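You operate a simulated robot arm through the tools that you are given. There is no shell and no other tool. Be economical: measure what you need, move in short steps, check, and stop when the job is done.

Carry out the task below with a simulated robot arm. There is one attempt and no reset: what you move stays moved.

## Task
Clear the drier of cap No. 57, then wash cap No. 26 and seat it there.
Fine: No. 57 goes in the short white tray; dunk No. 26 clean in the pot and swing the lid shut after.

It is judged by the outcome, as a careful person would: the job done as asked, and still so three seconds after it is handed in. It fails if anything else is knocked over, pushed out of place, dropped, spilled or broken. Lids that push on must go on centred and level and be pressed home; caps that screw on are set level and turned clockwise until they are tight.

## Robot
A 7-joint arm with a two-finger parallel gripper, fixed in place. Base frame: the origin is at the foot of the arm, x ahead of it, y to its left, z up; the work surface is at about z = 102.4. Lengths are in cm, angles in degrees, forces in N, time in s.
With the tool pointing down near the work surface it reaches from about 14 to 66 cm from the base axis. Its first joint turns from -66.0 to 66.0 degrees. Payload 2.4 kg.
The TCP is the grasp point between the finger pads, 3 cm short of the fingertips. In the tool frame z runs along the fingers and y along their closing line. Largest opening 9.4 cm; finger width 2.8, thickness 1; the body of the gripper, 5 by 9.6 cm, starts 5.5 cm behind the TCP.
Orientation is that of the tool frame in the base frame, as a unit quaternion [x, y, z, w]. With the fingers straight down and closing along the base's y, the tool's x points along the base's -x, its y along +y and its z along -z.

## Interface
- The arm moves only by the tool nudge_tool. Its argument "commands" is text: rows parted by semicolons, each of 7 numbers parted by spaces: the shift along the base's x, y, z in cm, then the turn, a rotation vector about the base's x, y, z in degrees, then the closure, from 0 (fully open) to 1 (shut). In form: dx dy dz ax ay az hand; .... A call has 1 to 12 rows; each row shifts and turns the commanded pose from where the row before left it. Rows are played at 5 a second. More than 5 cm and 8.6 degrees between two rows, or a gripper value outside its range, and nothing of the call is played. Where a pose cannot be reached the arm comes as near as it can. A force on the tool above 90 N (or 10 N above the force at the start of the call, whichever is more), or a blocked arm, ends the call early, and 0.2 s more pass. Each finger travels about 15.3 cm/s and halts on what it meets, pressing with about 42 N; the grip force reading is that of the motor and also rises with nothing between the fingers. The clock runs only during rows and for 0.2 s after the last one: add rows that do not move to give the fingers time. It gives the time, the measured TCP pose, the force on the tool (base axes), the opening and the grip force at its end, in the units of the frame above (readings bear some noise), with the torque about the TCP (base axes, N m) and any sound that the robot's microphone picked up, and new pictures: "views" is both (left out), scene, wrist or none.
- Cameras (640 x 400 px; columns grow to the right, rows downward): "scene" is fixed at [4.36, 47.96, 144.61]; the picture's right is [-0.68, -0.73, 0.00], its down [-0.42, 0.39, -0.82] and it looks along [0.60, -0.56, -0.58] (base axes); focal length 214 px, centre (320, 200). "wrist" rides on the gripper at [7.6, 1.4, -10.3] in the tool frame; the picture's right is [-0.18, 0.98, 0.00], its down [-0.75, -0.14, -0.64] and it looks along [-0.63, -0.12, 0.77] (tool axes); focal length 243 px, centre (320, 200). There is no depth. A picture from a camera that has moved, and an enlarged one, comes with that camera's place and axes in the base frame and with its lens.
- close_up(camera, box): a new picture of the part [left, top, right, bottom] of that camera's present view, enlarged. No time passes.
- sign_off(): hands the job in; it is judged then, once.

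Go step by step. Nothing tells you positions but the pictures and the camera data: compare them with the known pose of the tool, close in by small moves and look again before you grip or let go. The budget is 120 turns and 200 pictures, counting those below and the enlarged ones. Unless the task says otherwise, let go and move clear before handing in, and close with one line.

The tools are called after "Request:" by a JSON object that holds its "method" and its "body". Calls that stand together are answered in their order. nudge_tool: Moves the arm, as the interface text tells. Its arguments: {"type":"object","properties":{"commands":{"type":"string"},"views":{"type":"string","enum":["both","scene","wrist","none"]}},"required":["commands"]} The other tools are called the same way: close_up (camera, box) takes an enlarged picture of a part of a camera's view; sign_off () hands the job in.

At the start:

```text
time_s: 0.0
tcp_pos: [29.92, 28.38, 131.18]
ee_rot: [0.0, 1.0, 0.0, 0.0]
contact_force: [-0.7, -1.0, 0.6]
moment: [0.01, 0.05, 0.01]
finger_gap: 9.42
gripper_force: 0.1
```

scene: 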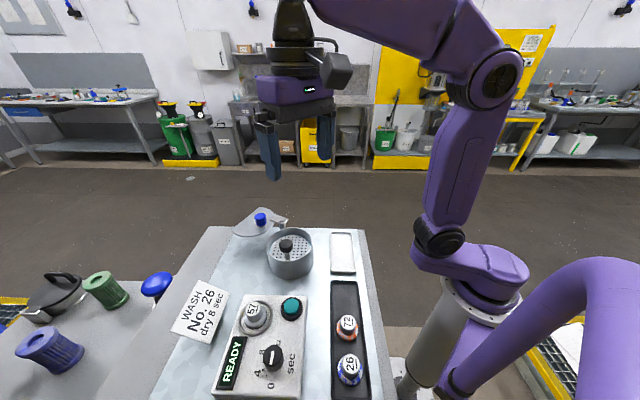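
wrist: 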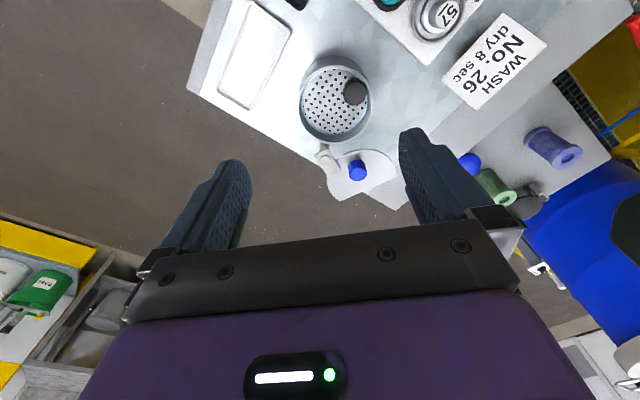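

I see a bench with a drier box (cap 57 on it, a dial and a green button), a pot with a perforated basket and a lid, a short white tray and a long black tray with caps 72 and 26. I will look closer before moving.

Request:
{"method": "close_up", "body": {"camera": "scene", "box": [200, 280, 320, 400]}}

Request:
{"method": "close_up", "body": {"camera": "scene", "box": [220, 195, 380, 295]}}

Request:
{"method": "close_up", "body": {"camera": "scene", "box": [300, 280, 400, 400]}}

Request:
{"method": "close_up", "body": {"camera": "wrist", "box": [180, 0, 560, 220]}}

```text
3.33 times, centred on (260, 340) of scene
camera zoom: at [4.36, 47.96, 144.61], right [-0.68, -0.73, 0.0], down [-0.42, 0.39, -0.82], along [0.6, -0.56, -0.58], focal length 715 px, centre (520, -267)
```

zoom: 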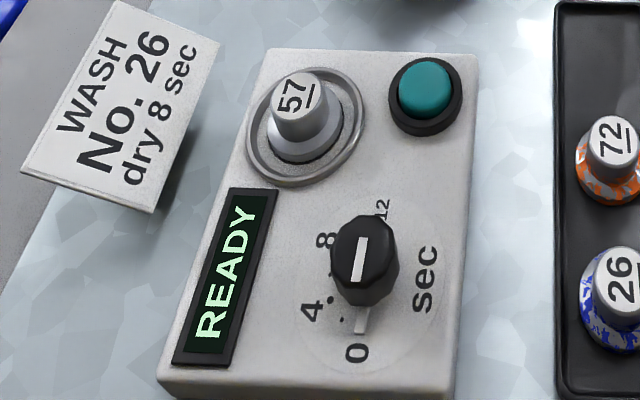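

```text
4.00 times, centred on (300, 245) of scene
camera zoom: at [4.36, 47.96, 144.61], right [-0.68, -0.73, 0.0], down [-0.42, 0.39, -0.82], along [0.6, -0.56, -0.58], focal length 858 px, centre (400, 20)
```

zoom: 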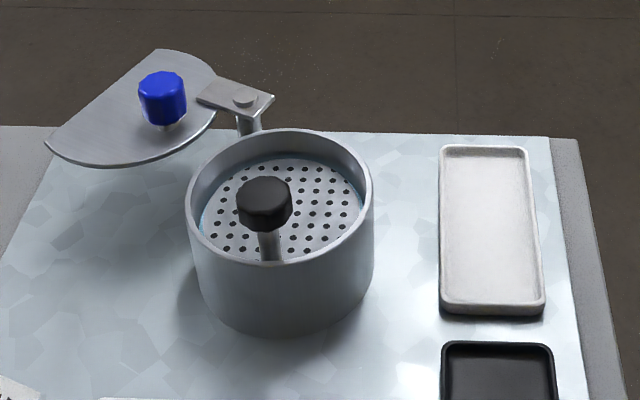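

```text
3.33 times, centred on (350, 340) of scene
camera zoom: at [4.36, 47.96, 144.61], right [-0.68, -0.73, 0.0], down [-0.42, 0.39, -0.82], along [0.6, -0.56, -0.58], focal length 715 px, centre (220, -267)
```

zoom: 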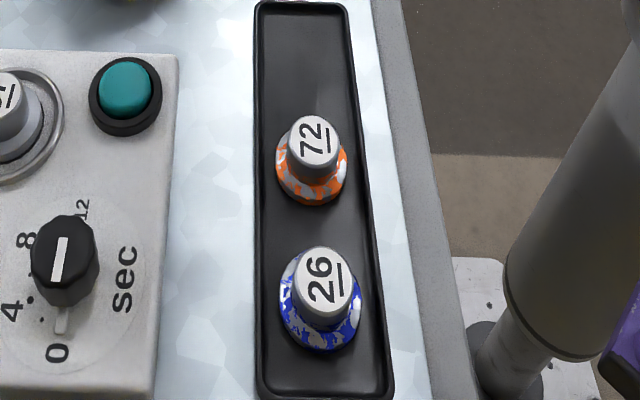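

```text
1.68 times, centred on (370, 110) of wrist
camera zoom: at [22.2, 29.76, 141.48], right [0.18, 0.98, 0.0], down [0.75, -0.14, 0.64], along [0.63, -0.12, -0.77], focal length 409 px, centre (236, 352)
```

zoom: 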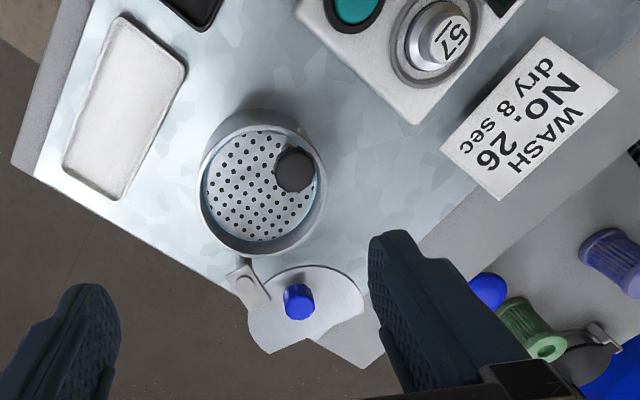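

The pot (plunger plate inside, lid swung open) is near (34,30), cap 57 near (26.7,43.3), the white tray near (27,19) and cap 26 near (10,36.5). I'm moving above cap 57 for a better look.

Request:
{"method": "nudge_tool", "body": {"commands": "-0.8 3.7 -2 0 0 0 0; -0.8 3.7 -2 0 0 0 0; -0.8 3.7 -2 0 0 0 0; -0.8 3.7 -2 0 0 0 0;0 0 -2 0 0 0 0; 0 0 0 0 0 0 0.3"}}

```text
time_s: 1.4
tcp_pos: [26.66, 43.25, 121.4]
ee_rot: [0.0, 1.0, 0.0, -0.001]
contact_force: [0.5, 0.2, -0.3]
moment: [0.01, -0.02, 0.01]
finger_gap: 6.6
gripper_force: 0.0
camera wrist: at [19.07, 44.62, 131.53], right [0.18, 0.98, 0.0], down [0.75, -0.14, 0.64], along [0.63, -0.12, -0.77], focal length 243 px, centre (320, 200)
```

scene: 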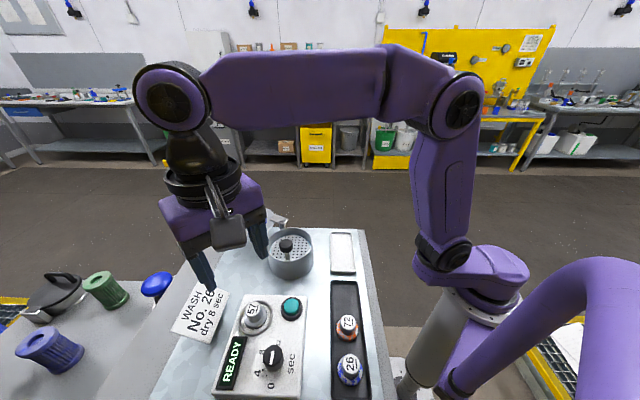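
wrist: 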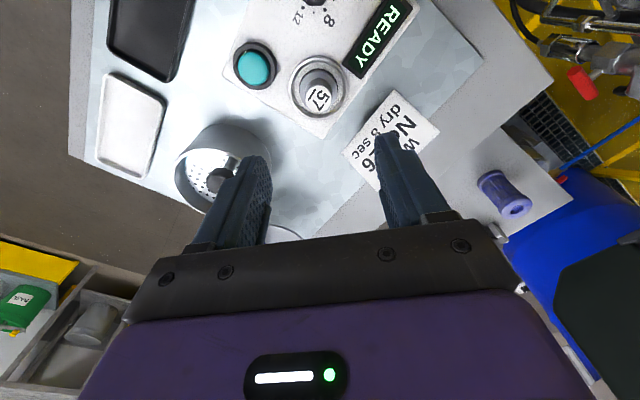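

Cap 57 lies almost straight below the tool. I'll zoom in to measure.

Request:
{"method": "close_up", "body": {"camera": "wrist", "box": [220, 20, 420, 145]}}

Request:
{"method": "close_up", "body": {"camera": "scene", "box": [225, 285, 305, 335]}}

Request:
{"method": "close_up", "body": {"camera": "wrist", "box": [90, 0, 290, 210]}}

```text
3.20 times, centred on (320, 82) of wrist
camera zoom: at [19.07, 44.62, 131.53], right [0.18, 0.98, 0.0], down [0.75, -0.14, 0.64], along [0.63, -0.12, -0.77], focal length 776 px, centre (320, 576)
```

zoom: 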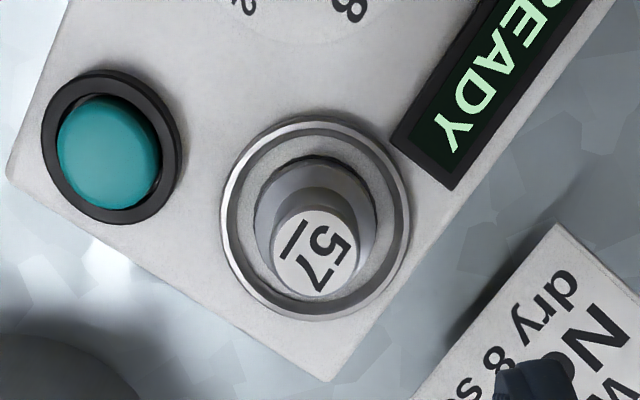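

```text
8.00 times, centred on (265, 310) of scene
camera zoom: at [4.35, 47.96, 144.61], right [-0.68, -0.73, 0.0], down [-0.42, 0.39, -0.82], along [0.6, -0.56, -0.58], focal length 1716 px, centre (760, -680)
```

zoom: 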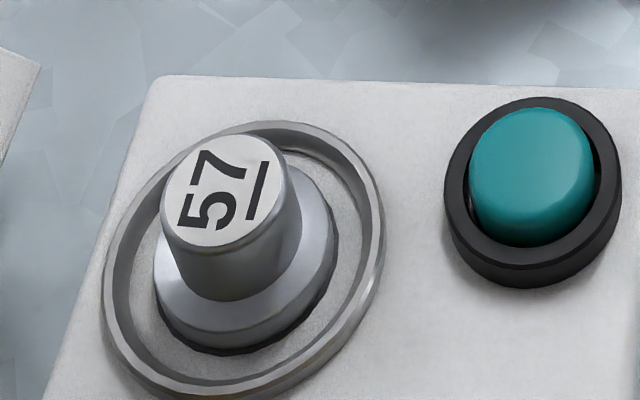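

```text
1.90 times, centred on (190, 105) of wrist
camera zoom: at [19.07, 44.62, 131.53], right [0.18, 0.98, 0.0], down [0.75, -0.14, 0.64], along [0.63, -0.12, -0.77], focal length 462 px, centre (568, 381)
```

zoom: 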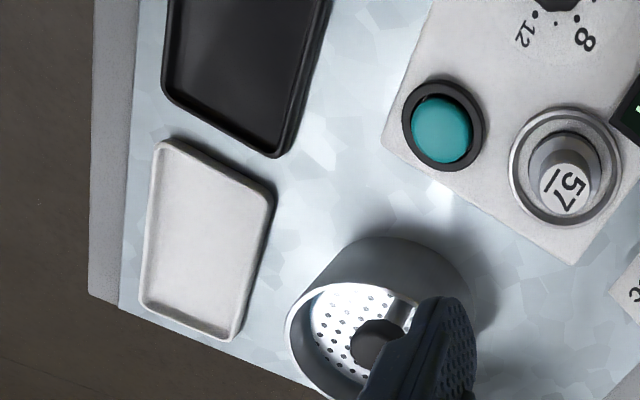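

Cap 57 is a shaft about 2.7 cm wide on a 4 cm flange, axis near (25.9,43.2) and top at about z 108.7. I'm lowering with a part-open hand to a check height.

Request:
{"method": "nudge_tool", "body": {"commands": "-0.7 -0.05 -3 0 0 0 0.4; 0 0 -3 0 0 0 0.4; 0 0 -2.5 0 0 0 0.4; 0 0 0 0 0 0 0.4"}}

Request:
{"method": "close_up", "body": {"camera": "scene", "box": [215, 260, 311, 320]}}

Request:
{"method": "close_up", "body": {"camera": "wrist", "box": [220, 80, 420, 205]}}

```text
time_s: 2.4
tcp_pos: [26.11, 43.21, 112.65]
ee_rot: [0.0, 1.0, 0.0, 0.001]
contact_force: [0.3, 0.5, -0.2]
moment: [-0.01, -0.01, 0.03]
finger_gap: 5.61
gripper_force: 0.1
camera wrist: at [18.33, 44.5, 122.89], right [0.18, 0.98, 0.0], down [0.75, -0.14, 0.64], along [0.63, -0.12, -0.77], focal length 243 px, centre (320, 200)
```

scene: 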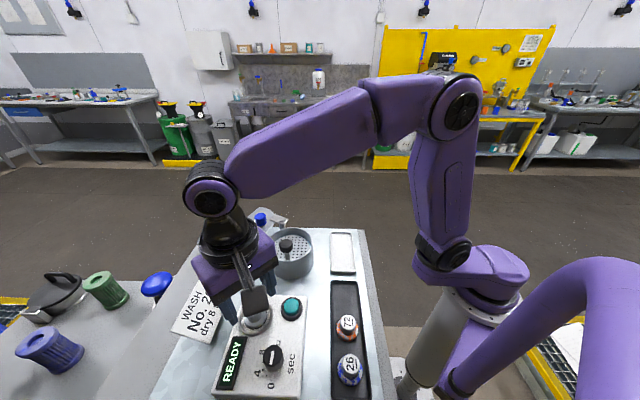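
wrist: 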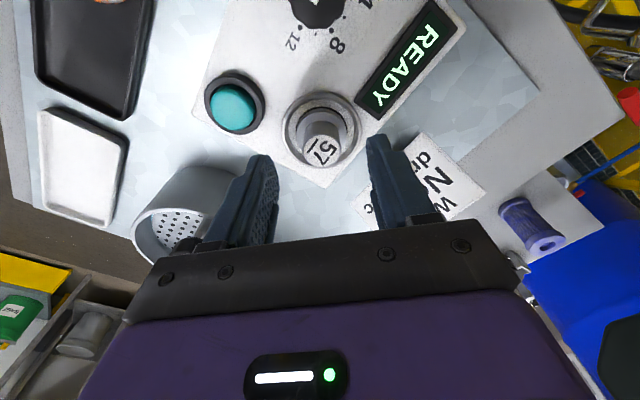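

```text
6.67 times, centred on (263, 290) of scene
camera zoom: at [4.36, 47.96, 144.61], right [-0.68, -0.73, 0.0], down [-0.42, 0.39, -0.82], along [0.6, -0.56, -0.58], focal length 1430 px, centre (700, -400)
```

zoom: 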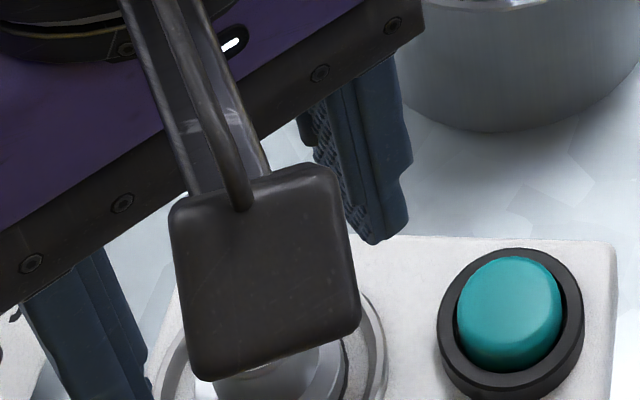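

```text
3.20 times, centred on (320, 142) of wrist
camera zoom: at [18.33, 44.5, 122.89], right [0.18, 0.98, 0.0], down [0.75, -0.14, 0.64], along [0.63, -0.12, -0.77], focal length 776 px, centre (320, 384)
```

zoom: 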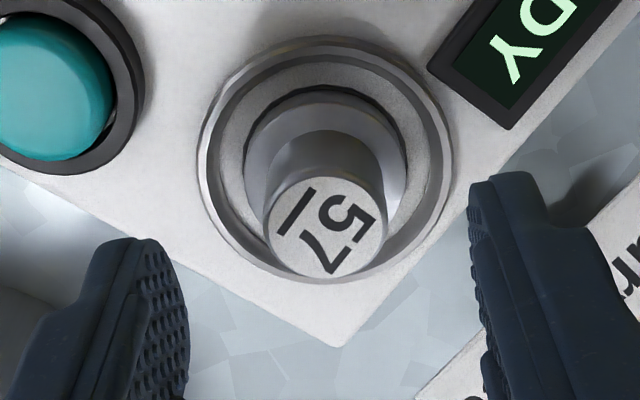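

The cap is centred between the fingers. I'm lowering so the tips sit just above the flange, then closing.

Request:
{"method": "nudge_tool", "body": {"commands": "0.1 -0.05 -1.5 0 0 0 0.4; 0 0 -1.3 0 0 0 0.4; 0 0 0 0 0 0 0.4", "views": "wrist"}}

Request:
{"method": "close_up", "body": {"camera": "wrist", "box": [220, 80, 420, 205]}}

```text
time_s: 3.2
tcp_pos: [26.11, 43.05, 109.83]
ee_rot: [0.0, 1.0, 0.0, 0.001]
contact_force: [0.2, 0.1, 0.0]
moment: [-0.03, -0.02, 0.0]
finger_gap: 5.63
gripper_force: 0.1
camera wrist: at [18.44, 44.45, 120.11], right [0.18, 0.98, 0.0], down [0.75, -0.14, 0.64], along [0.63, -0.12, -0.77], focal length 243 px, centre (320, 200)
```

wrist: 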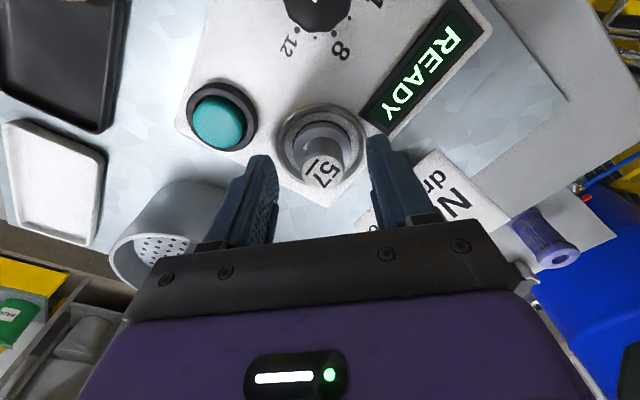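

```text
3.20 times, centred on (320, 142) of wrist
camera zoom: at [18.44, 44.45, 120.11], right [0.18, 0.98, 0.0], down [0.75, -0.14, 0.64], along [0.63, -0.12, -0.77], focal length 776 px, centre (320, 384)
```

zoom: 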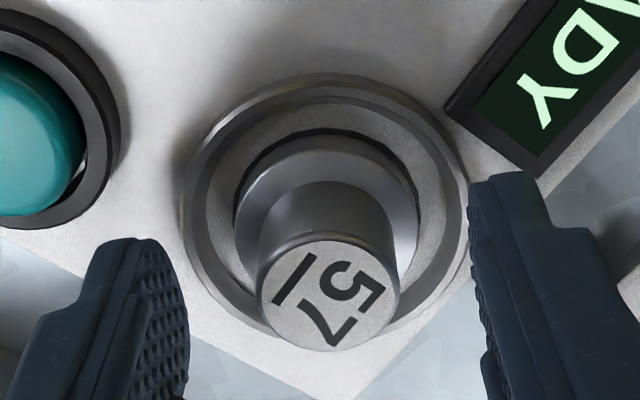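

The shaft is centred in y and only about 0.15 cm off in x. I'm closing on it.

Request:
{"method": "nudge_tool", "body": {"commands": "0.15 0 0 0 0 0 0.5; 0 0 0 0 0 0 0.75; 0 0 0 0 0 0 0.8; 0 0 0 0 0 0 0.8", "views": "wrist"}}

Request:
{"method": "close_up", "body": {"camera": "wrist", "box": [220, 80, 420, 205]}}

```text
time_s: 4.2
tcp_pos: [26.21, 43.04, 109.93]
ee_rot: [-0.001, 1.0, 0.0, 0.0]
contact_force: [-0.8, 0.2, 0.1]
moment: [0.0, 0.01, 0.0]
finger_gap: 2.51
gripper_force: 42.3
camera wrist: at [18.58, 44.46, 120.14], right [0.18, 0.98, 0.0], down [0.75, -0.14, 0.64], along [0.63, -0.12, -0.77], focal length 243 px, centre (320, 200)
```

wrist: 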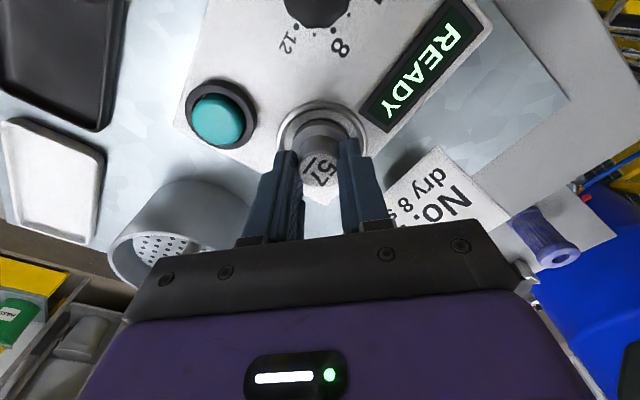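

```text
3.20 times, centred on (320, 142) of wrist
camera zoom: at [18.58, 44.46, 120.14], right [0.18, 0.98, 0.0], down [0.75, -0.14, 0.64], along [0.63, -0.12, -0.77], focal length 776 px, centre (320, 384)
```

zoom: 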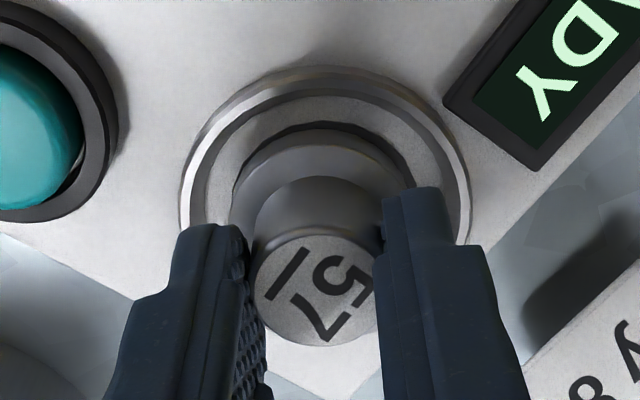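

The cap is gripped (gap 2.51). I'm lifting it gently.

Request:
{"method": "nudge_tool", "body": {"commands": "0 0 0.5 0 0 0 0.8; 0 0 1.5 0 0 0 0.8; 0 0 3 0 0 0 0.8; 0 0 3 0 0 0 0.8; 0 0 0 0 0 0 0.8", "views": "both"}}

Request:
{"method": "close_up", "body": {"camera": "wrist", "box": [220, 40, 420, 205]}}

```text
time_s: 5.4
tcp_pos: [26.1, 43.02, 118.09]
ee_rot: [0.0, 1.0, 0.0, 0.0]
contact_force: [-0.6, 0.5, -1.7]
moment: [0.0, 0.01, 0.05]
finger_gap: 2.49
gripper_force: 42.0
camera wrist: at [18.52, 44.38, 128.21], right [0.18, 0.98, 0.0], down [0.75, -0.14, 0.64], along [0.63, -0.12, -0.77], focal length 243 px, centre (320, 200)
```

scene: 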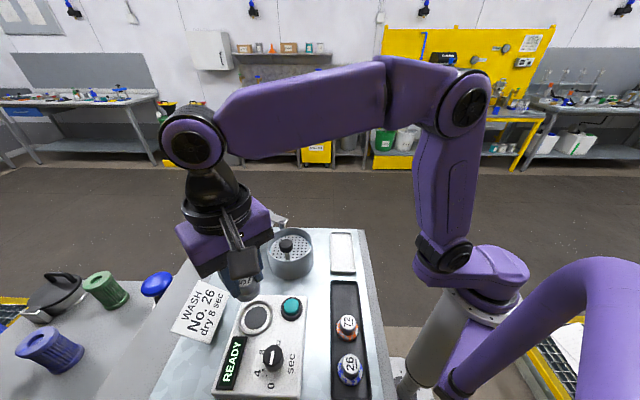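
wrist: 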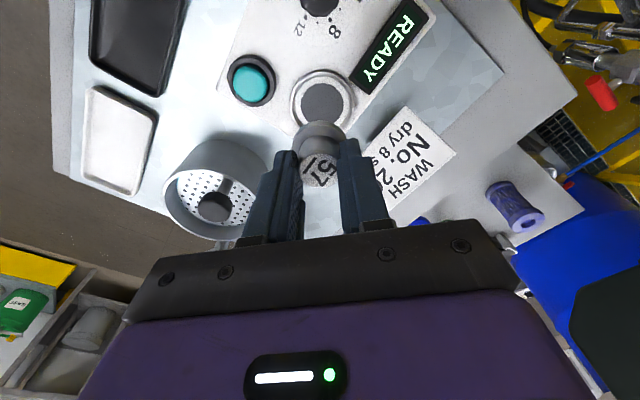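

```text
2.42 times, centred on (320, 122) of wrist
camera zoom: at [18.52, 44.38, 128.21], right [0.18, 0.98, 0.0], down [0.75, -0.14, 0.64], along [0.63, -0.12, -0.77], focal length 588 px, centre (320, 388)
```

zoom: 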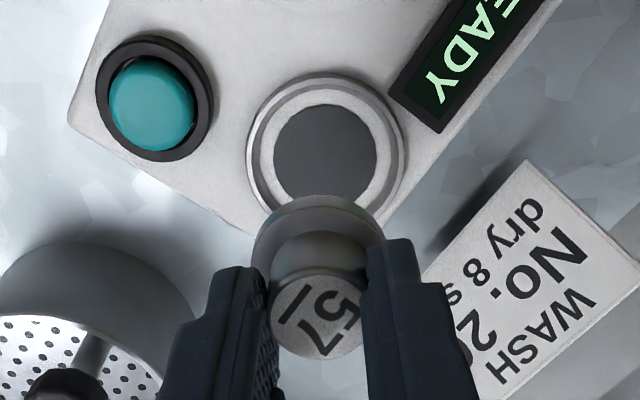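

Cap 57 is out and held. The white tray lies diagonally, centred near (27.3,19), and I'm carrying the cap over it.

Request:
{"method": "nudge_tool", "body": {"commands": "0 -4.8 1 0 0 0 0.8; 0.2 -4.8 0 0 0 0 0.8; 0.3 -4.8 0 0 0 0 0.8; 0.3 -4.8 0 0 0 0 0.8; 0.3 -4.8 0 0 0 0 0.8; 0 0 -2.5 0 0 0 0.8; 0 0 -1.5 0 0 0 0.8; 0 0 0 0 0 0 0.8", "views": "both"}}

Request:
{"method": "close_up", "body": {"camera": "wrist", "box": [200, 20, 440, 200]}}

Request:
{"method": "close_up", "body": {"camera": "scene", "box": [300, 190, 380, 290]}}

```text
time_s: 7.2
tcp_pos: [27.27, 19.24, 115.06]
ee_rot: [0.001, 1.0, 0.0, 0.0]
contact_force: [-0.5, -0.1, -0.2]
moment: [0.0, 0.02, -0.02]
finger_gap: 2.5
gripper_force: 42.1
camera wrist: at [19.64, 20.51, 125.23], right [0.18, 0.98, 0.0], down [0.75, -0.14, 0.64], along [0.63, -0.12, -0.77], focal length 243 px, centre (320, 200)
```

scene: 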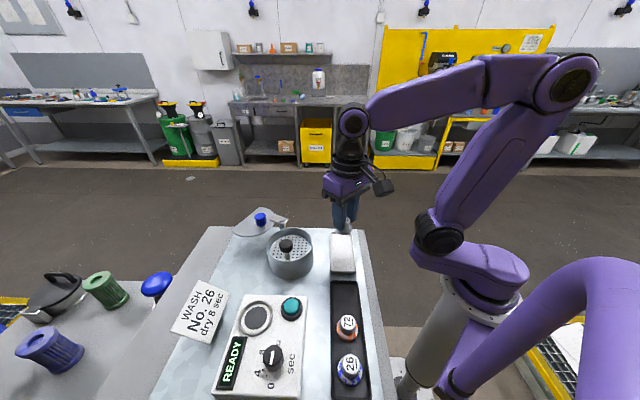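
wrist: 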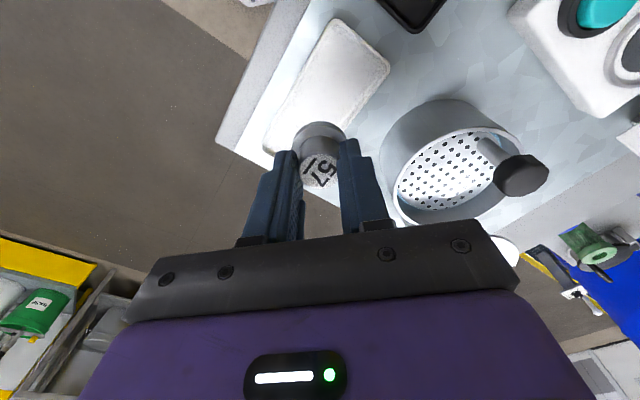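

```text
2.22 times, centred on (320, 110) of wrist
camera zoom: at [19.64, 20.51, 125.23], right [0.18, 0.98, 0.0], down [0.75, -0.14, 0.64], along [0.63, -0.12, -0.77], focal length 539 px, centre (320, 400)
```

zoom: 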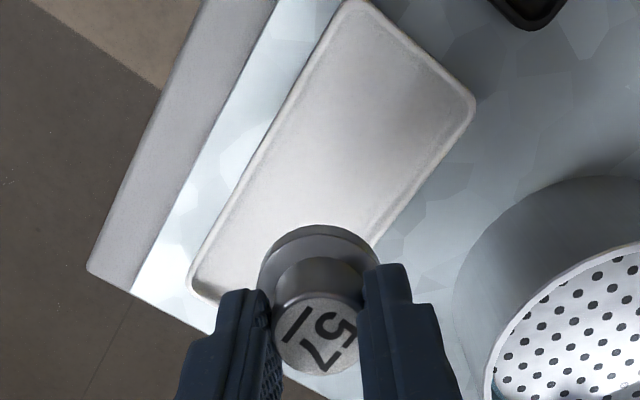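

```text
4.00 times, centred on (340, 240) of scene
camera zoom: at [4.36, 47.96, 144.61], right [-0.68, -0.73, 0.0], down [-0.42, 0.39, -0.82], along [0.6, -0.56, -0.58], focal length 858 px, centre (240, 40)
```

zoom: 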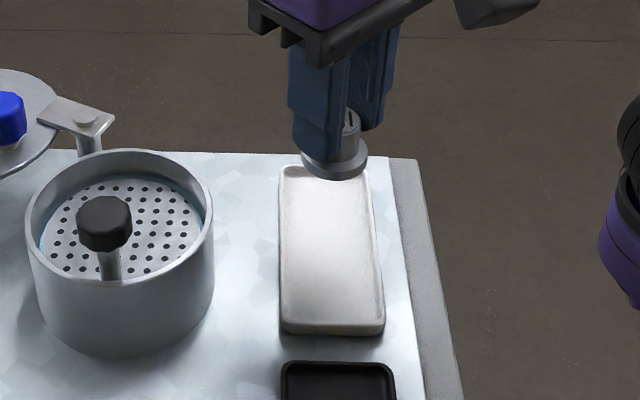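

The cap is over the tray's centre. I'm lowering it to the tray floor, watching for contact.

Request:
{"method": "nudge_tool", "body": {"commands": "0 0 -3 0 0 0 0.8; 0 0 -2.5 0 0 0 0.8; 0 0 -0.5 0 0 0 0.8; 0 0 -0.3 0 0 0 0.8; 0 0 0 0 0 0 0.8", "views": "both"}}

Request:
{"method": "close_up", "body": {"camera": "scene", "box": [300, 190, 380, 290]}}

```text
time_s: 8.4
tcp_pos: [27.22, 19.07, 108.73]
ee_rot: [0.0, 1.0, 0.0, 0.0]
contact_force: [-0.3, -0.6, -1.3]
moment: [0.0, 0.04, -0.01]
finger_gap: 2.52
gripper_force: 41.7
camera wrist: at [19.61, 20.51, 118.9], right [0.18, 0.98, 0.0], down [0.75, -0.14, 0.64], along [0.63, -0.12, -0.77], focal length 243 px, centre (320, 200)
```

scene: 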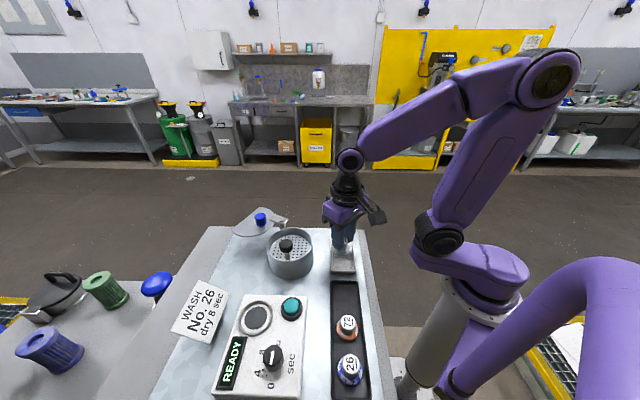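
wrist: 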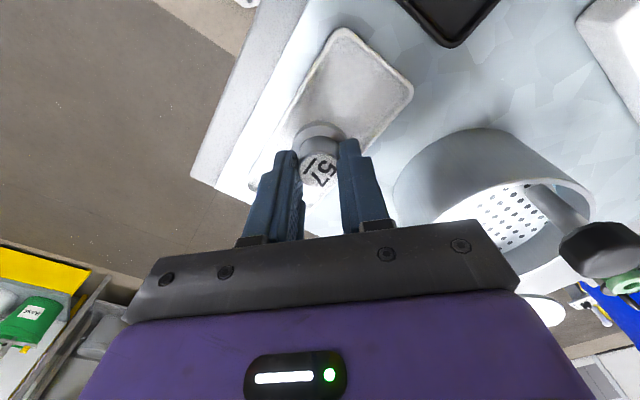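

```text
4.00 times, centred on (340, 240) of scene
camera zoom: at [4.36, 47.96, 144.61], right [-0.68, -0.73, 0.0], down [-0.42, 0.39, -0.82], along [0.6, -0.56, -0.58], focal length 858 px, centre (240, 40)
```

zoom: 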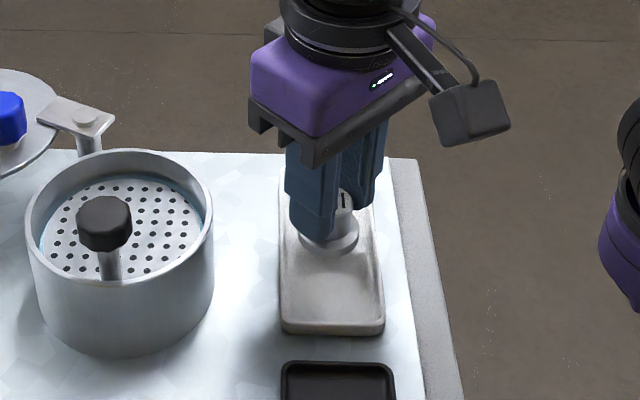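

It is still slightly above the floor. I'm continuing in small steps.

Request:
{"method": "nudge_tool", "body": {"commands": "0 0 -0.2 0 0 0 0.8; 0 0 -0.2 0 0 0 0.8;0 0 0 0 0 0 0.8", "views": "none"}}

Request:
{"method": "nudge_tool", "body": {"commands": "0 0 -0.15 0 0 0 0.8; 0 0 0 0 0 0 0.8", "views": "none"}}

Request:
{"method": "nudge_tool", "body": {"commands": "0 0 -0.15 0 0 0 0.8; 0 0 0 0 0 0 0.8", "views": "scene"}}

Request:
{"method": "close_up", "body": {"camera": "scene", "box": [320, 220, 370, 280]}}

```text
time_s: 9.2
tcp_pos: [27.24, 19.06, 108.27]
ee_rot: [0.0, 1.0, 0.0, -0.001]
contact_force: [-0.2, -0.8, -1.8]
moment: [-0.01, -0.01, 0.01]
finger_gap: 2.54
gripper_force: 42.4
```

```text
time_s: 9.8
tcp_pos: [27.2, 19.02, 108.06]
ee_rot: [0.001, 1.0, 0.0, 0.0]
contact_force: [-0.5, -0.1, -0.7]
moment: [-0.03, 0.0, 0.01]
finger_gap: 2.54
gripper_force: 42.0
```

```text
time_s: 10.4
tcp_pos: [27.24, 19.18, 108.06]
ee_rot: [0.0, 1.0, 0.0, 0.0]
contact_force: [0.0, 0.6, -0.6]
moment: [0.01, 0.0, -0.02]
finger_gap: 2.54
gripper_force: 42.5
```

scene: 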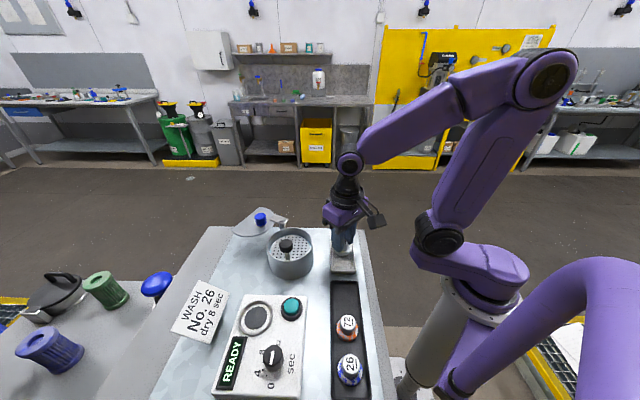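

```text
6.67 times, centred on (345, 250) of scene
camera zoom: at [4.36, 47.96, 144.61], right [-0.68, -0.73, 0.0], down [-0.42, 0.39, -0.82], along [0.6, -0.56, -0.58], focal length 1430 px, centre (153, -133)
```

zoom: 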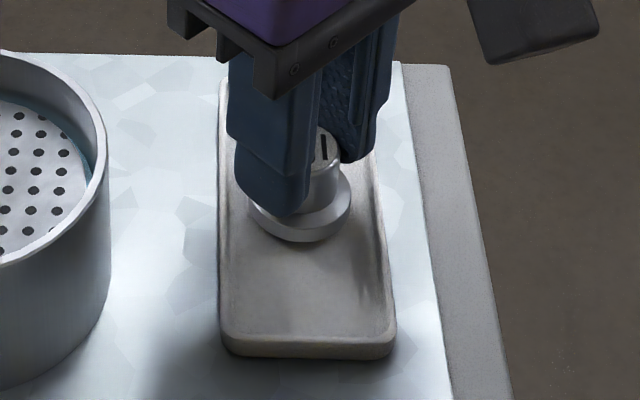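

No contact yet, so I'm going on in small steps.

Request:
{"method": "nudge_tool", "body": {"commands": "0 0 -0.15 0 0 0 0.8; 0 0 0 0 0 0 0.8", "views": "none"}}

Request:
{"method": "nudge_tool", "body": {"commands": "0 0 -0.15 0 0 0 0.8; 0 0 0 0 0 0 0.8", "views": "none"}}

Request:
{"method": "nudge_tool", "body": {"commands": "0 0 -0.15 0 0 0 0.8; 0 0 0 0 0 0 0.8", "views": "scene"}}

Request:
{"method": "close_up", "body": {"camera": "scene", "box": [320, 220, 370, 280]}}

```text
time_s: 11.0
tcp_pos: [27.23, 19.09, 107.82]
ee_rot: [0.0, 1.0, 0.0, 0.0]
contact_force: [0.2, -0.1, -1.1]
moment: [-0.02, -0.02, -0.01]
finger_gap: 2.54
gripper_force: 41.9
```

```text
time_s: 11.6
tcp_pos: [27.2, 19.12, 107.55]
ee_rot: [-0.001, 1.0, 0.0, 0.0]
contact_force: [0.4, 0.0, -1.1]
moment: [-0.02, 0.01, -0.03]
finger_gap: 2.5
gripper_force: 42.2
```

```text
time_s: 12.2
tcp_pos: [27.16, 19.06, 107.34]
ee_rot: [0.0, 1.0, 0.0, 0.0]
contact_force: [0.2, -0.6, 3.6]
moment: [-0.03, 0.05, 0.04]
finger_gap: 2.51
gripper_force: 42.3
```

scene: 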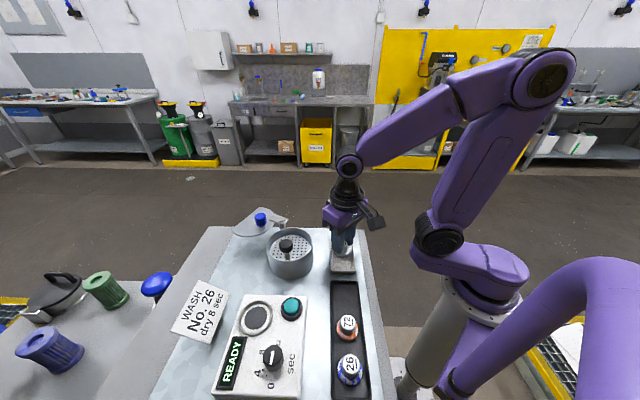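

```text
6.67 times, centred on (345, 250) of scene
camera zoom: at [4.35, 47.96, 144.61], right [-0.68, -0.73, 0.0], down [-0.42, 0.39, -0.82], along [0.6, -0.56, -0.58], focal length 1430 px, centre (153, -133)
```

zoom: 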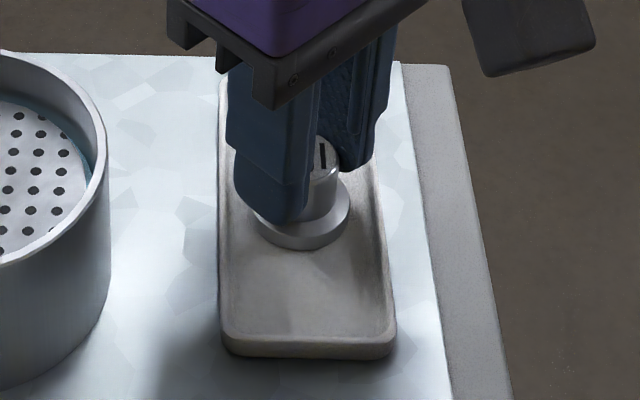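

Contact is felt and the cap stands on the tray floor. I'm letting go with a small opening and rising.

Request:
{"method": "nudge_tool", "body": {"commands": "0 0 0 0 0 0 0.65; 0 0 0 0 0 0 0.5; 0 0 2 0 0 0 0.5; 0 0 4 0 0 0 0.5; 0 0 4 0 0 0 0.5; 0 0 0 0 0 0 0.4", "views": "both"}}

Request:
{"method": "close_up", "body": {"camera": "scene", "box": [225, 190, 385, 290]}}

Request:
{"method": "close_up", "body": {"camera": "wrist", "box": [220, 20, 620, 270]}}

```text
time_s: 13.6
tcp_pos: [27.22, 19.07, 117.45]
ee_rot: [0.0, 1.0, 0.0, 0.0]
contact_force: [0.4, -0.2, 0.7]
moment: [-0.03, 0.03, -0.02]
finger_gap: 5.62
gripper_force: 0.1
camera wrist: at [19.64, 20.55, 127.78], right [0.18, 0.98, 0.0], down [0.75, -0.14, 0.64], along [0.63, -0.12, -0.77], focal length 243 px, centre (320, 200)
```

scene: 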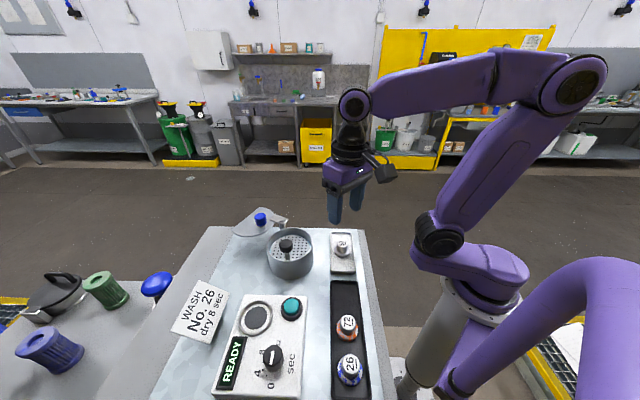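
wrist: 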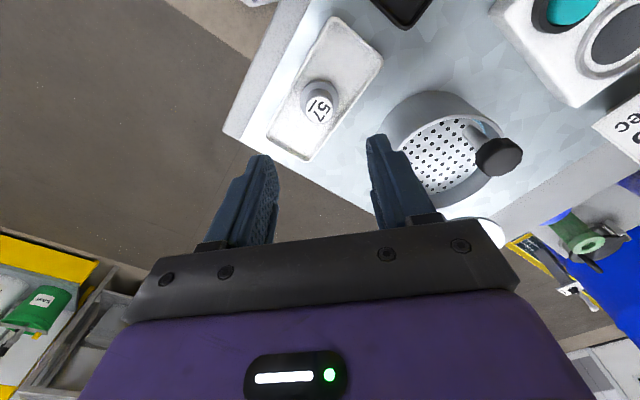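

```text
4.00 times, centred on (305, 240) of scene
camera zoom: at [4.36, 47.96, 144.61], right [-0.68, -0.73, 0.0], down [-0.42, 0.39, -0.82], along [0.6, -0.56, -0.58], focal length 858 px, centre (380, 40)
```

zoom: 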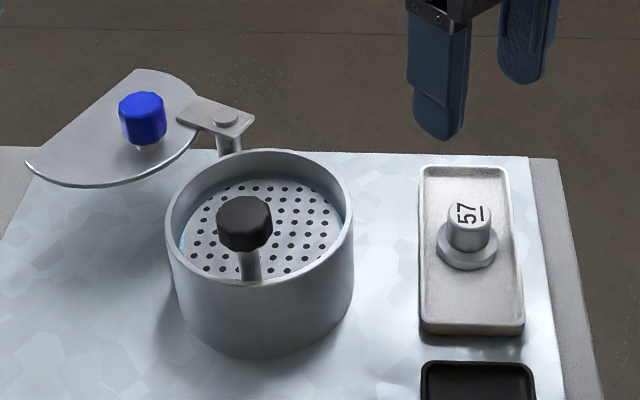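

```text
1.60 times, centred on (420, 145) of wrist
camera zoom: at [19.64, 20.55, 127.78], right [0.18, 0.98, 0.0], down [0.75, -0.14, 0.64], along [0.63, -0.12, -0.77], focal length 388 px, centre (160, 288)
```

zoom: 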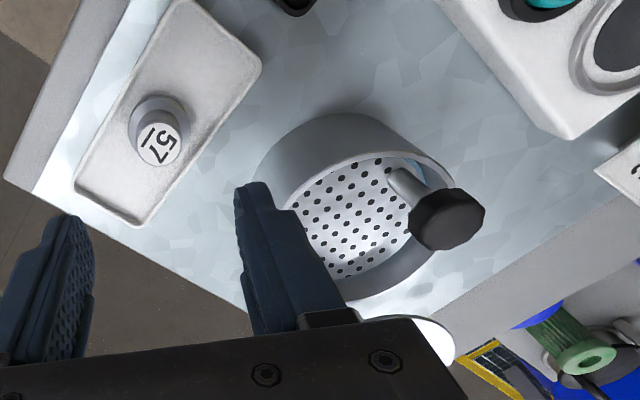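

Cap 57 stands in the white tray. Cap 26 is near (10,36.5) in the black tray, and I'm moving over it.

Request:
{"method": "nudge_tool", "body": {"commands": "-2.8 2.9 0 0 0 0 0.4; -2.8 2.9 0 0 0 0 0.4; -2.8 2.9 0 0 0 0 0.4; -2.8 2.9 0 0 0 0 0.4; -2.8 2.9 0 0 0 0 0.4; -2.8 2.9 0 0 0 0 0.4; 0 0 0 0 0 0 0.4", "views": "both"}}

Request:
{"method": "close_up", "body": {"camera": "wrist", "box": [200, 20, 440, 200]}}

```text
time_s: 15.2
tcp_pos: [10.37, 36.51, 117.39]
ee_rot: [0.0, 1.0, 0.0, 0.0]
contact_force: [-0.3, 0.2, -0.1]
moment: [0.01, -0.01, -0.01]
finger_gap: 5.65
gripper_force: 0.0
camera wrist: at [2.78, 37.84, 127.76], right [0.18, 0.98, 0.0], down [0.75, -0.14, 0.64], along [0.63, -0.12, -0.77], focal length 243 px, centre (320, 200)
```

scene: 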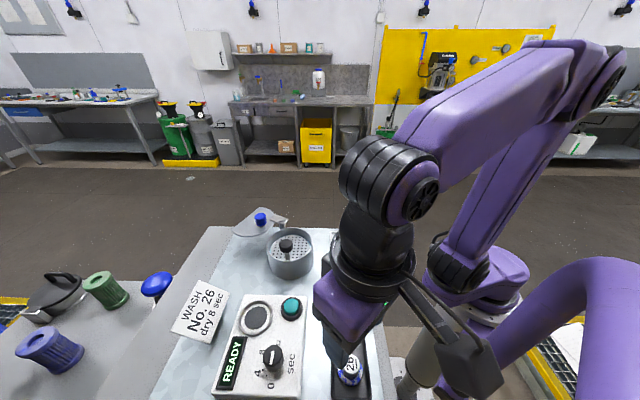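
wrist: 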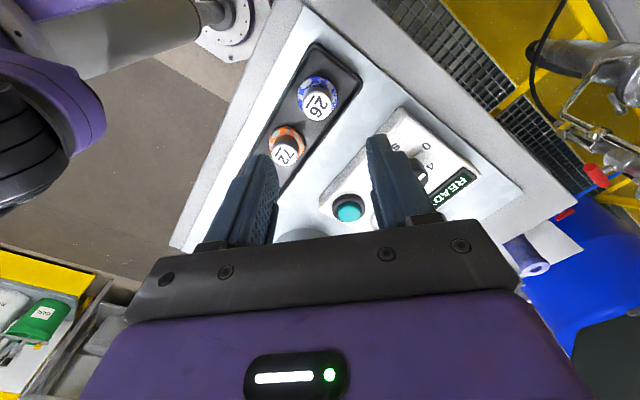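

```text
2.22 times, centred on (320, 110) of wrist
camera zoom: at [2.78, 37.84, 127.76], right [0.18, 0.98, 0.0], down [0.75, -0.14, 0.64], along [0.63, -0.12, -0.77], focal length 539 px, centre (320, 400)
```

zoom: 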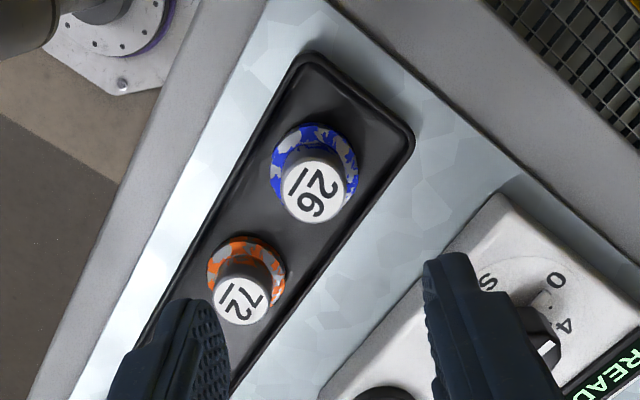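

The arm reaches. Cap 26 is at about (10.1,36.15), and I'm lowering in steps with a narrower opening.

Request:
{"method": "nudge_tool", "body": {"commands": "-0.2 -0.3 -3 0 0 0 0.45; 0 0 -3 0 0 0 0.48; 0 0 -1.5 0 0 0 0.48; 0 0 0 0 0 0 0.48", "views": "both"}}

Request:
{"method": "close_up", "body": {"camera": "wrist", "box": [200, 50, 440, 230]}}

Request:
{"method": "close_up", "body": {"camera": "scene", "box": [310, 320, 390, 400]}}

```text
time_s: 16.2
tcp_pos: [10.12, 36.18, 109.89]
ee_rot: [0.001, 1.0, -0.001, 0.0]
contact_force: [-0.2, -0.1, -0.5]
moment: [0.0, 0.02, 0.01]
finger_gap: 4.87
gripper_force: 0.1
camera wrist: at [2.6, 37.48, 120.22], right [0.18, 0.98, 0.0], down [0.75, -0.14, 0.64], along [0.63, -0.12, -0.77], focal length 243 px, centre (320, 200)
```

scene: 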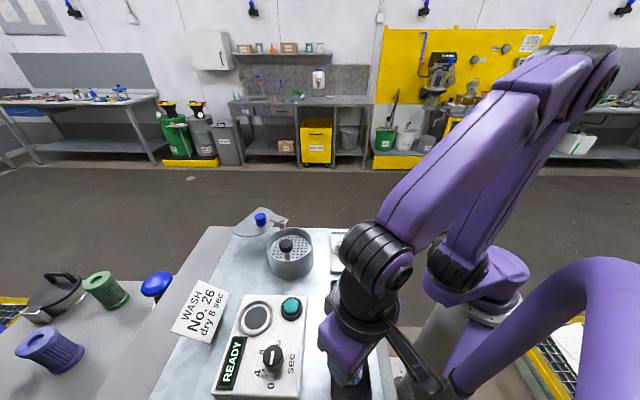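
wrist: 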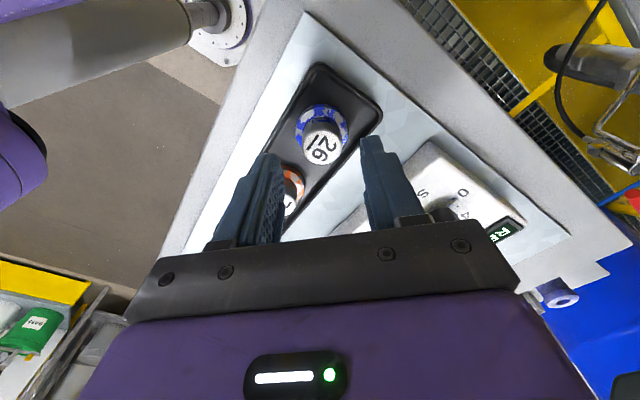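

```text
2.22 times, centred on (320, 140) of wrist
camera zoom: at [2.6, 37.48, 120.22], right [0.18, 0.98, 0.0], down [0.75, -0.14, 0.64], along [0.63, -0.12, -0.77], focal length 539 px, centre (320, 333)
```

zoom: 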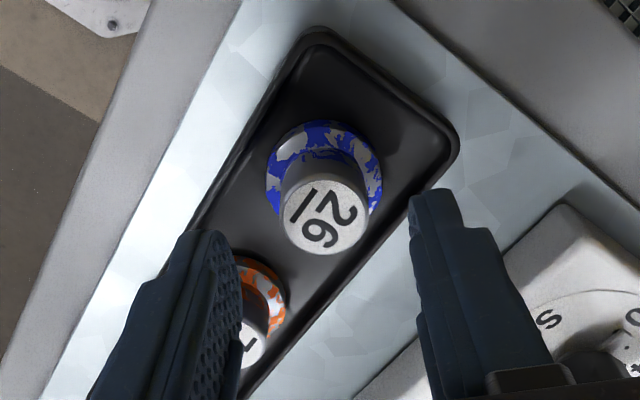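

```text
5.00 times, centred on (350, 360) of scene
camera zoom: at [4.36, 47.96, 144.61], right [-0.68, -0.73, 0.0], down [-0.42, 0.39, -0.82], along [0.6, -0.56, -0.58], focal length 1072 px, centre (170, -600)
```

zoom: 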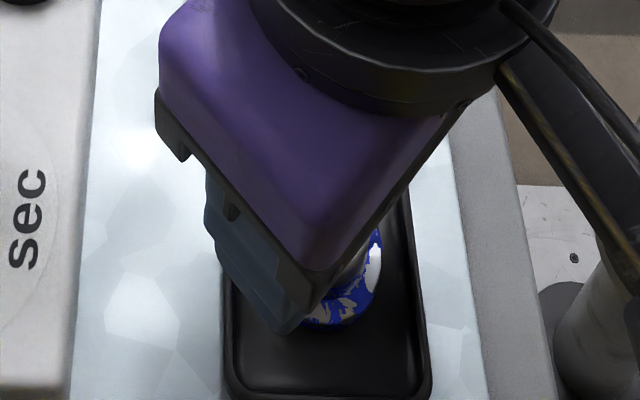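

Cap 26 is centred within a millimetre. I'm lowering the last 2.4 cm and closing.

Request:
{"method": "nudge_tool", "body": {"commands": "0.1 -0.05 -1.4 0 0 0 0.48; 0 0 -1 0 0 0 0.48; 0 0 0 0 0 0 0.48; 0 0 0 0 0 0 0.7; 0 0 0 0 0 0 0.8; 0 0 0 0 0 0 0.8", "views": "wrist"}}

Request:
{"method": "close_up", "body": {"camera": "wrist", "box": [200, 50, 440, 230]}}

```text
time_s: 17.6
tcp_pos: [10.34, 36.09, 107.7]
ee_rot: [0.0, 1.0, 0.0, 0.0]
contact_force: [0.2, 0.3, 0.0]
moment: [0.03, 0.01, 0.04]
finger_gap: 2.54
gripper_force: 42.0
camera wrist: at [2.75, 37.45, 117.83], right [0.18, 0.98, 0.0], down [0.75, -0.14, 0.64], along [0.63, -0.12, -0.77], focal length 243 px, centre (320, 200)
```

wrist: 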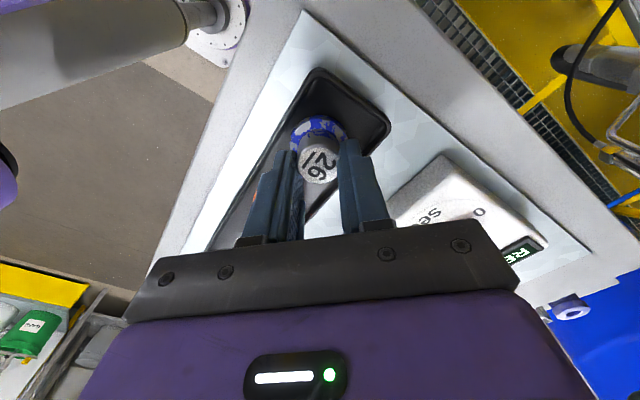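

```text
2.22 times, centred on (320, 140) of wrist
camera zoom: at [2.75, 37.45, 117.83], right [0.18, 0.98, 0.0], down [0.75, -0.14, 0.64], along [0.63, -0.12, -0.77], focal length 539 px, centre (320, 333)
```

zoom: 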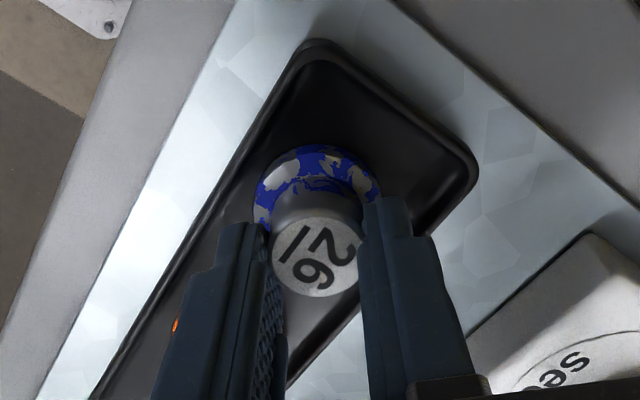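

Cap 26 is gripped. I'm lifting it and carrying it over the pot, to the side away from the plunger stem.

Request:
{"method": "nudge_tool", "body": {"commands": "0 0 0.7 0 0 0 0.8; 0 0 3.5 0 0 0 0.8; 0 0 4.5 0 0 0 0.8; 0 0 4 0 0 0 0.8; 4.2 -1.3 0 0 0 0 0.8; 4.2 -1.3 0 0 0 0 0.8; 4.2 -1.3 0 0 0 0 0.8; 4.2 -1.3 0 0 0 0 0.8; 4.1 -1.2 0 0 0 0 0.8; 4 -1.1 0 0 0 0 0.8; 0 0 0 0 0 0 0.8", "views": "both"}}

Request:
{"method": "close_up", "body": {"camera": "wrist", "box": [200, 20, 440, 200]}}

Request:
{"method": "close_up", "body": {"camera": "scene", "box": [225, 180, 365, 280]}}

```text
time_s: 20.0
tcp_pos: [35.3, 28.55, 120.41]
ee_rot: [0.0, 1.0, 0.001, 0.0]
contact_force: [0.2, 0.1, -1.2]
moment: [0.02, -0.01, -0.01]
finger_gap: 2.54
gripper_force: 42.1
camera wrist: at [27.76, 29.91, 130.65], right [0.18, 0.98, 0.0], down [0.75, -0.14, 0.64], along [0.63, -0.12, -0.77], focal length 243 px, centre (320, 200)
```

scene: 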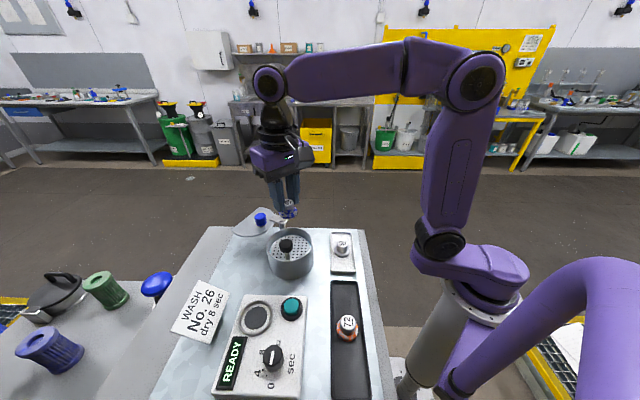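
wrist: 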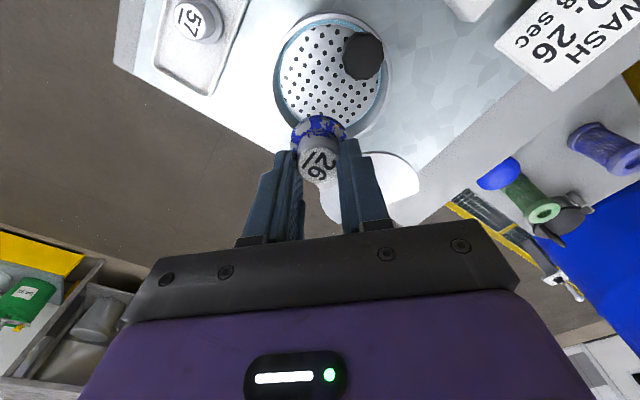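

```text
2.22 times, centred on (320, 110) of wrist
camera zoom: at [27.76, 29.91, 130.65], right [0.18, 0.98, 0.0], down [0.75, -0.14, 0.64], along [0.63, -0.12, -0.77], focal length 539 px, centre (320, 400)
```

zoom: 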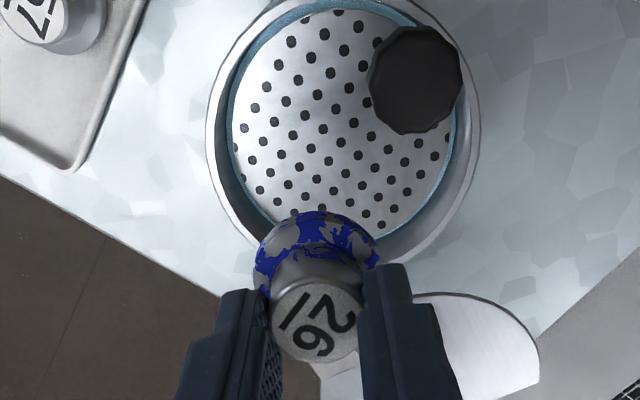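

```text
4.00 times, centred on (295, 230) of scene
camera zoom: at [4.36, 47.96, 144.61], right [-0.68, -0.73, 0.0], down [-0.42, 0.39, -0.82], along [0.6, -0.56, -0.58], focal length 858 px, centre (420, 80)
```

zoom: 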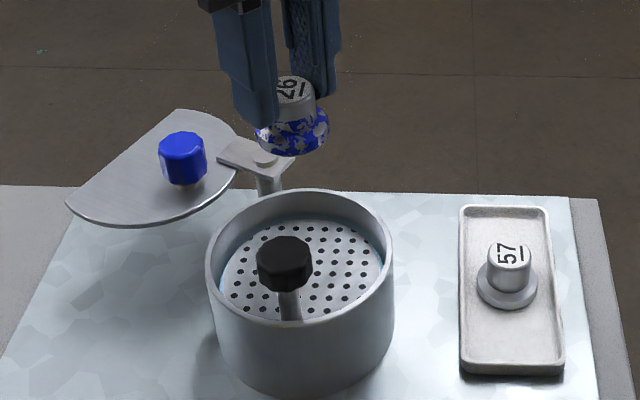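

The knob stands close to where a finger would open, so I'm turning the hand 45° to keep both fingers clear of it. The target is about (34.4,28.7).

Request:
{"method": "nudge_tool", "body": {"commands": "-0.9 0.15 0 0 0 -7.5 0.8; 0 0 0 0 0 -7.5 0.8; 0 0 0 0 0 -7.5 0.8; 0 0 0 0 0 -7.5 0.8; 0 0 0 0 0 -7.5 0.8; 0 0 0 0 0 -7.5 0.8; 0 0 0 0 0 0 0.8", "views": "both"}}

Request:
{"method": "close_up", "body": {"camera": "wrist", "box": [200, 20, 440, 200]}}

```text
time_s: 21.6
tcp_pos: [34.4, 28.71, 120.28]
ee_rot: [0.383, 0.924, 0.001, 0.0]
contact_force: [0.0, 0.5, -0.8]
moment: [-0.02, 0.02, 0.04]
finger_gap: 2.54
gripper_force: 41.3
camera wrist: at [30.02, 35.14, 130.55], right [0.83, 0.56, 0.0], down [0.43, -0.63, 0.64], along [0.36, -0.53, -0.77], focal length 243 px, centre (320, 200)
```

scene: 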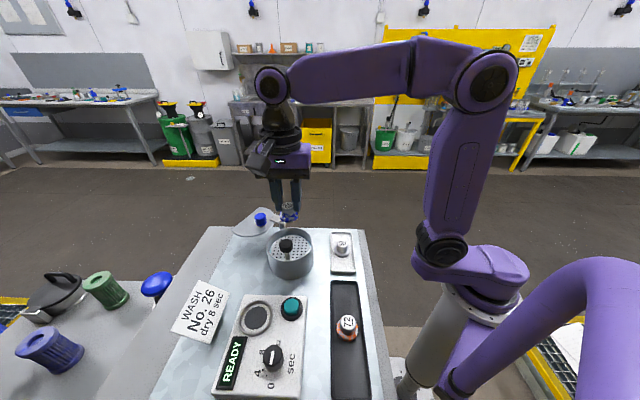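
wrist: 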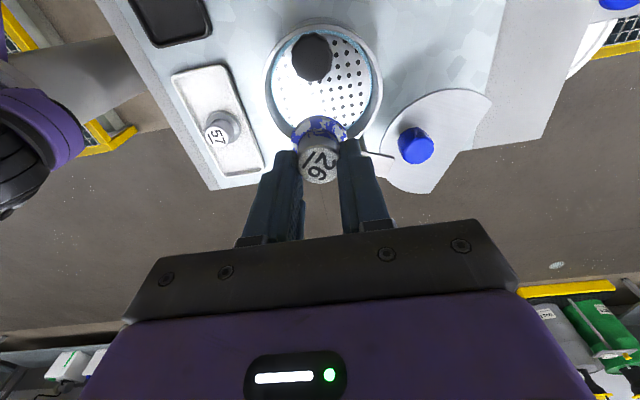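

```text
2.22 times, centred on (320, 110) of wrist
camera zoom: at [30.02, 35.14, 130.55], right [0.83, 0.56, 0.0], down [0.43, -0.63, 0.64], along [0.36, -0.53, -0.77], focal length 539 px, centre (320, 400)
```

zoom: 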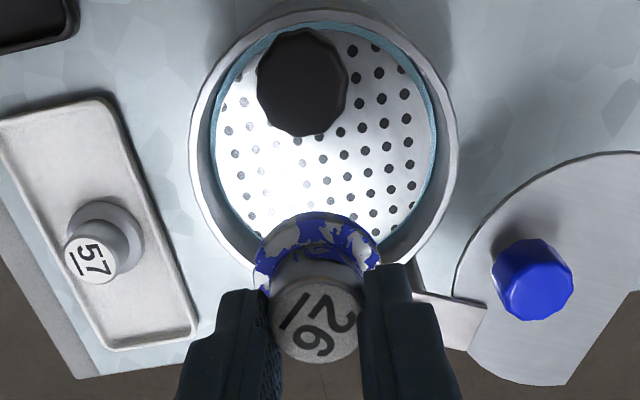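

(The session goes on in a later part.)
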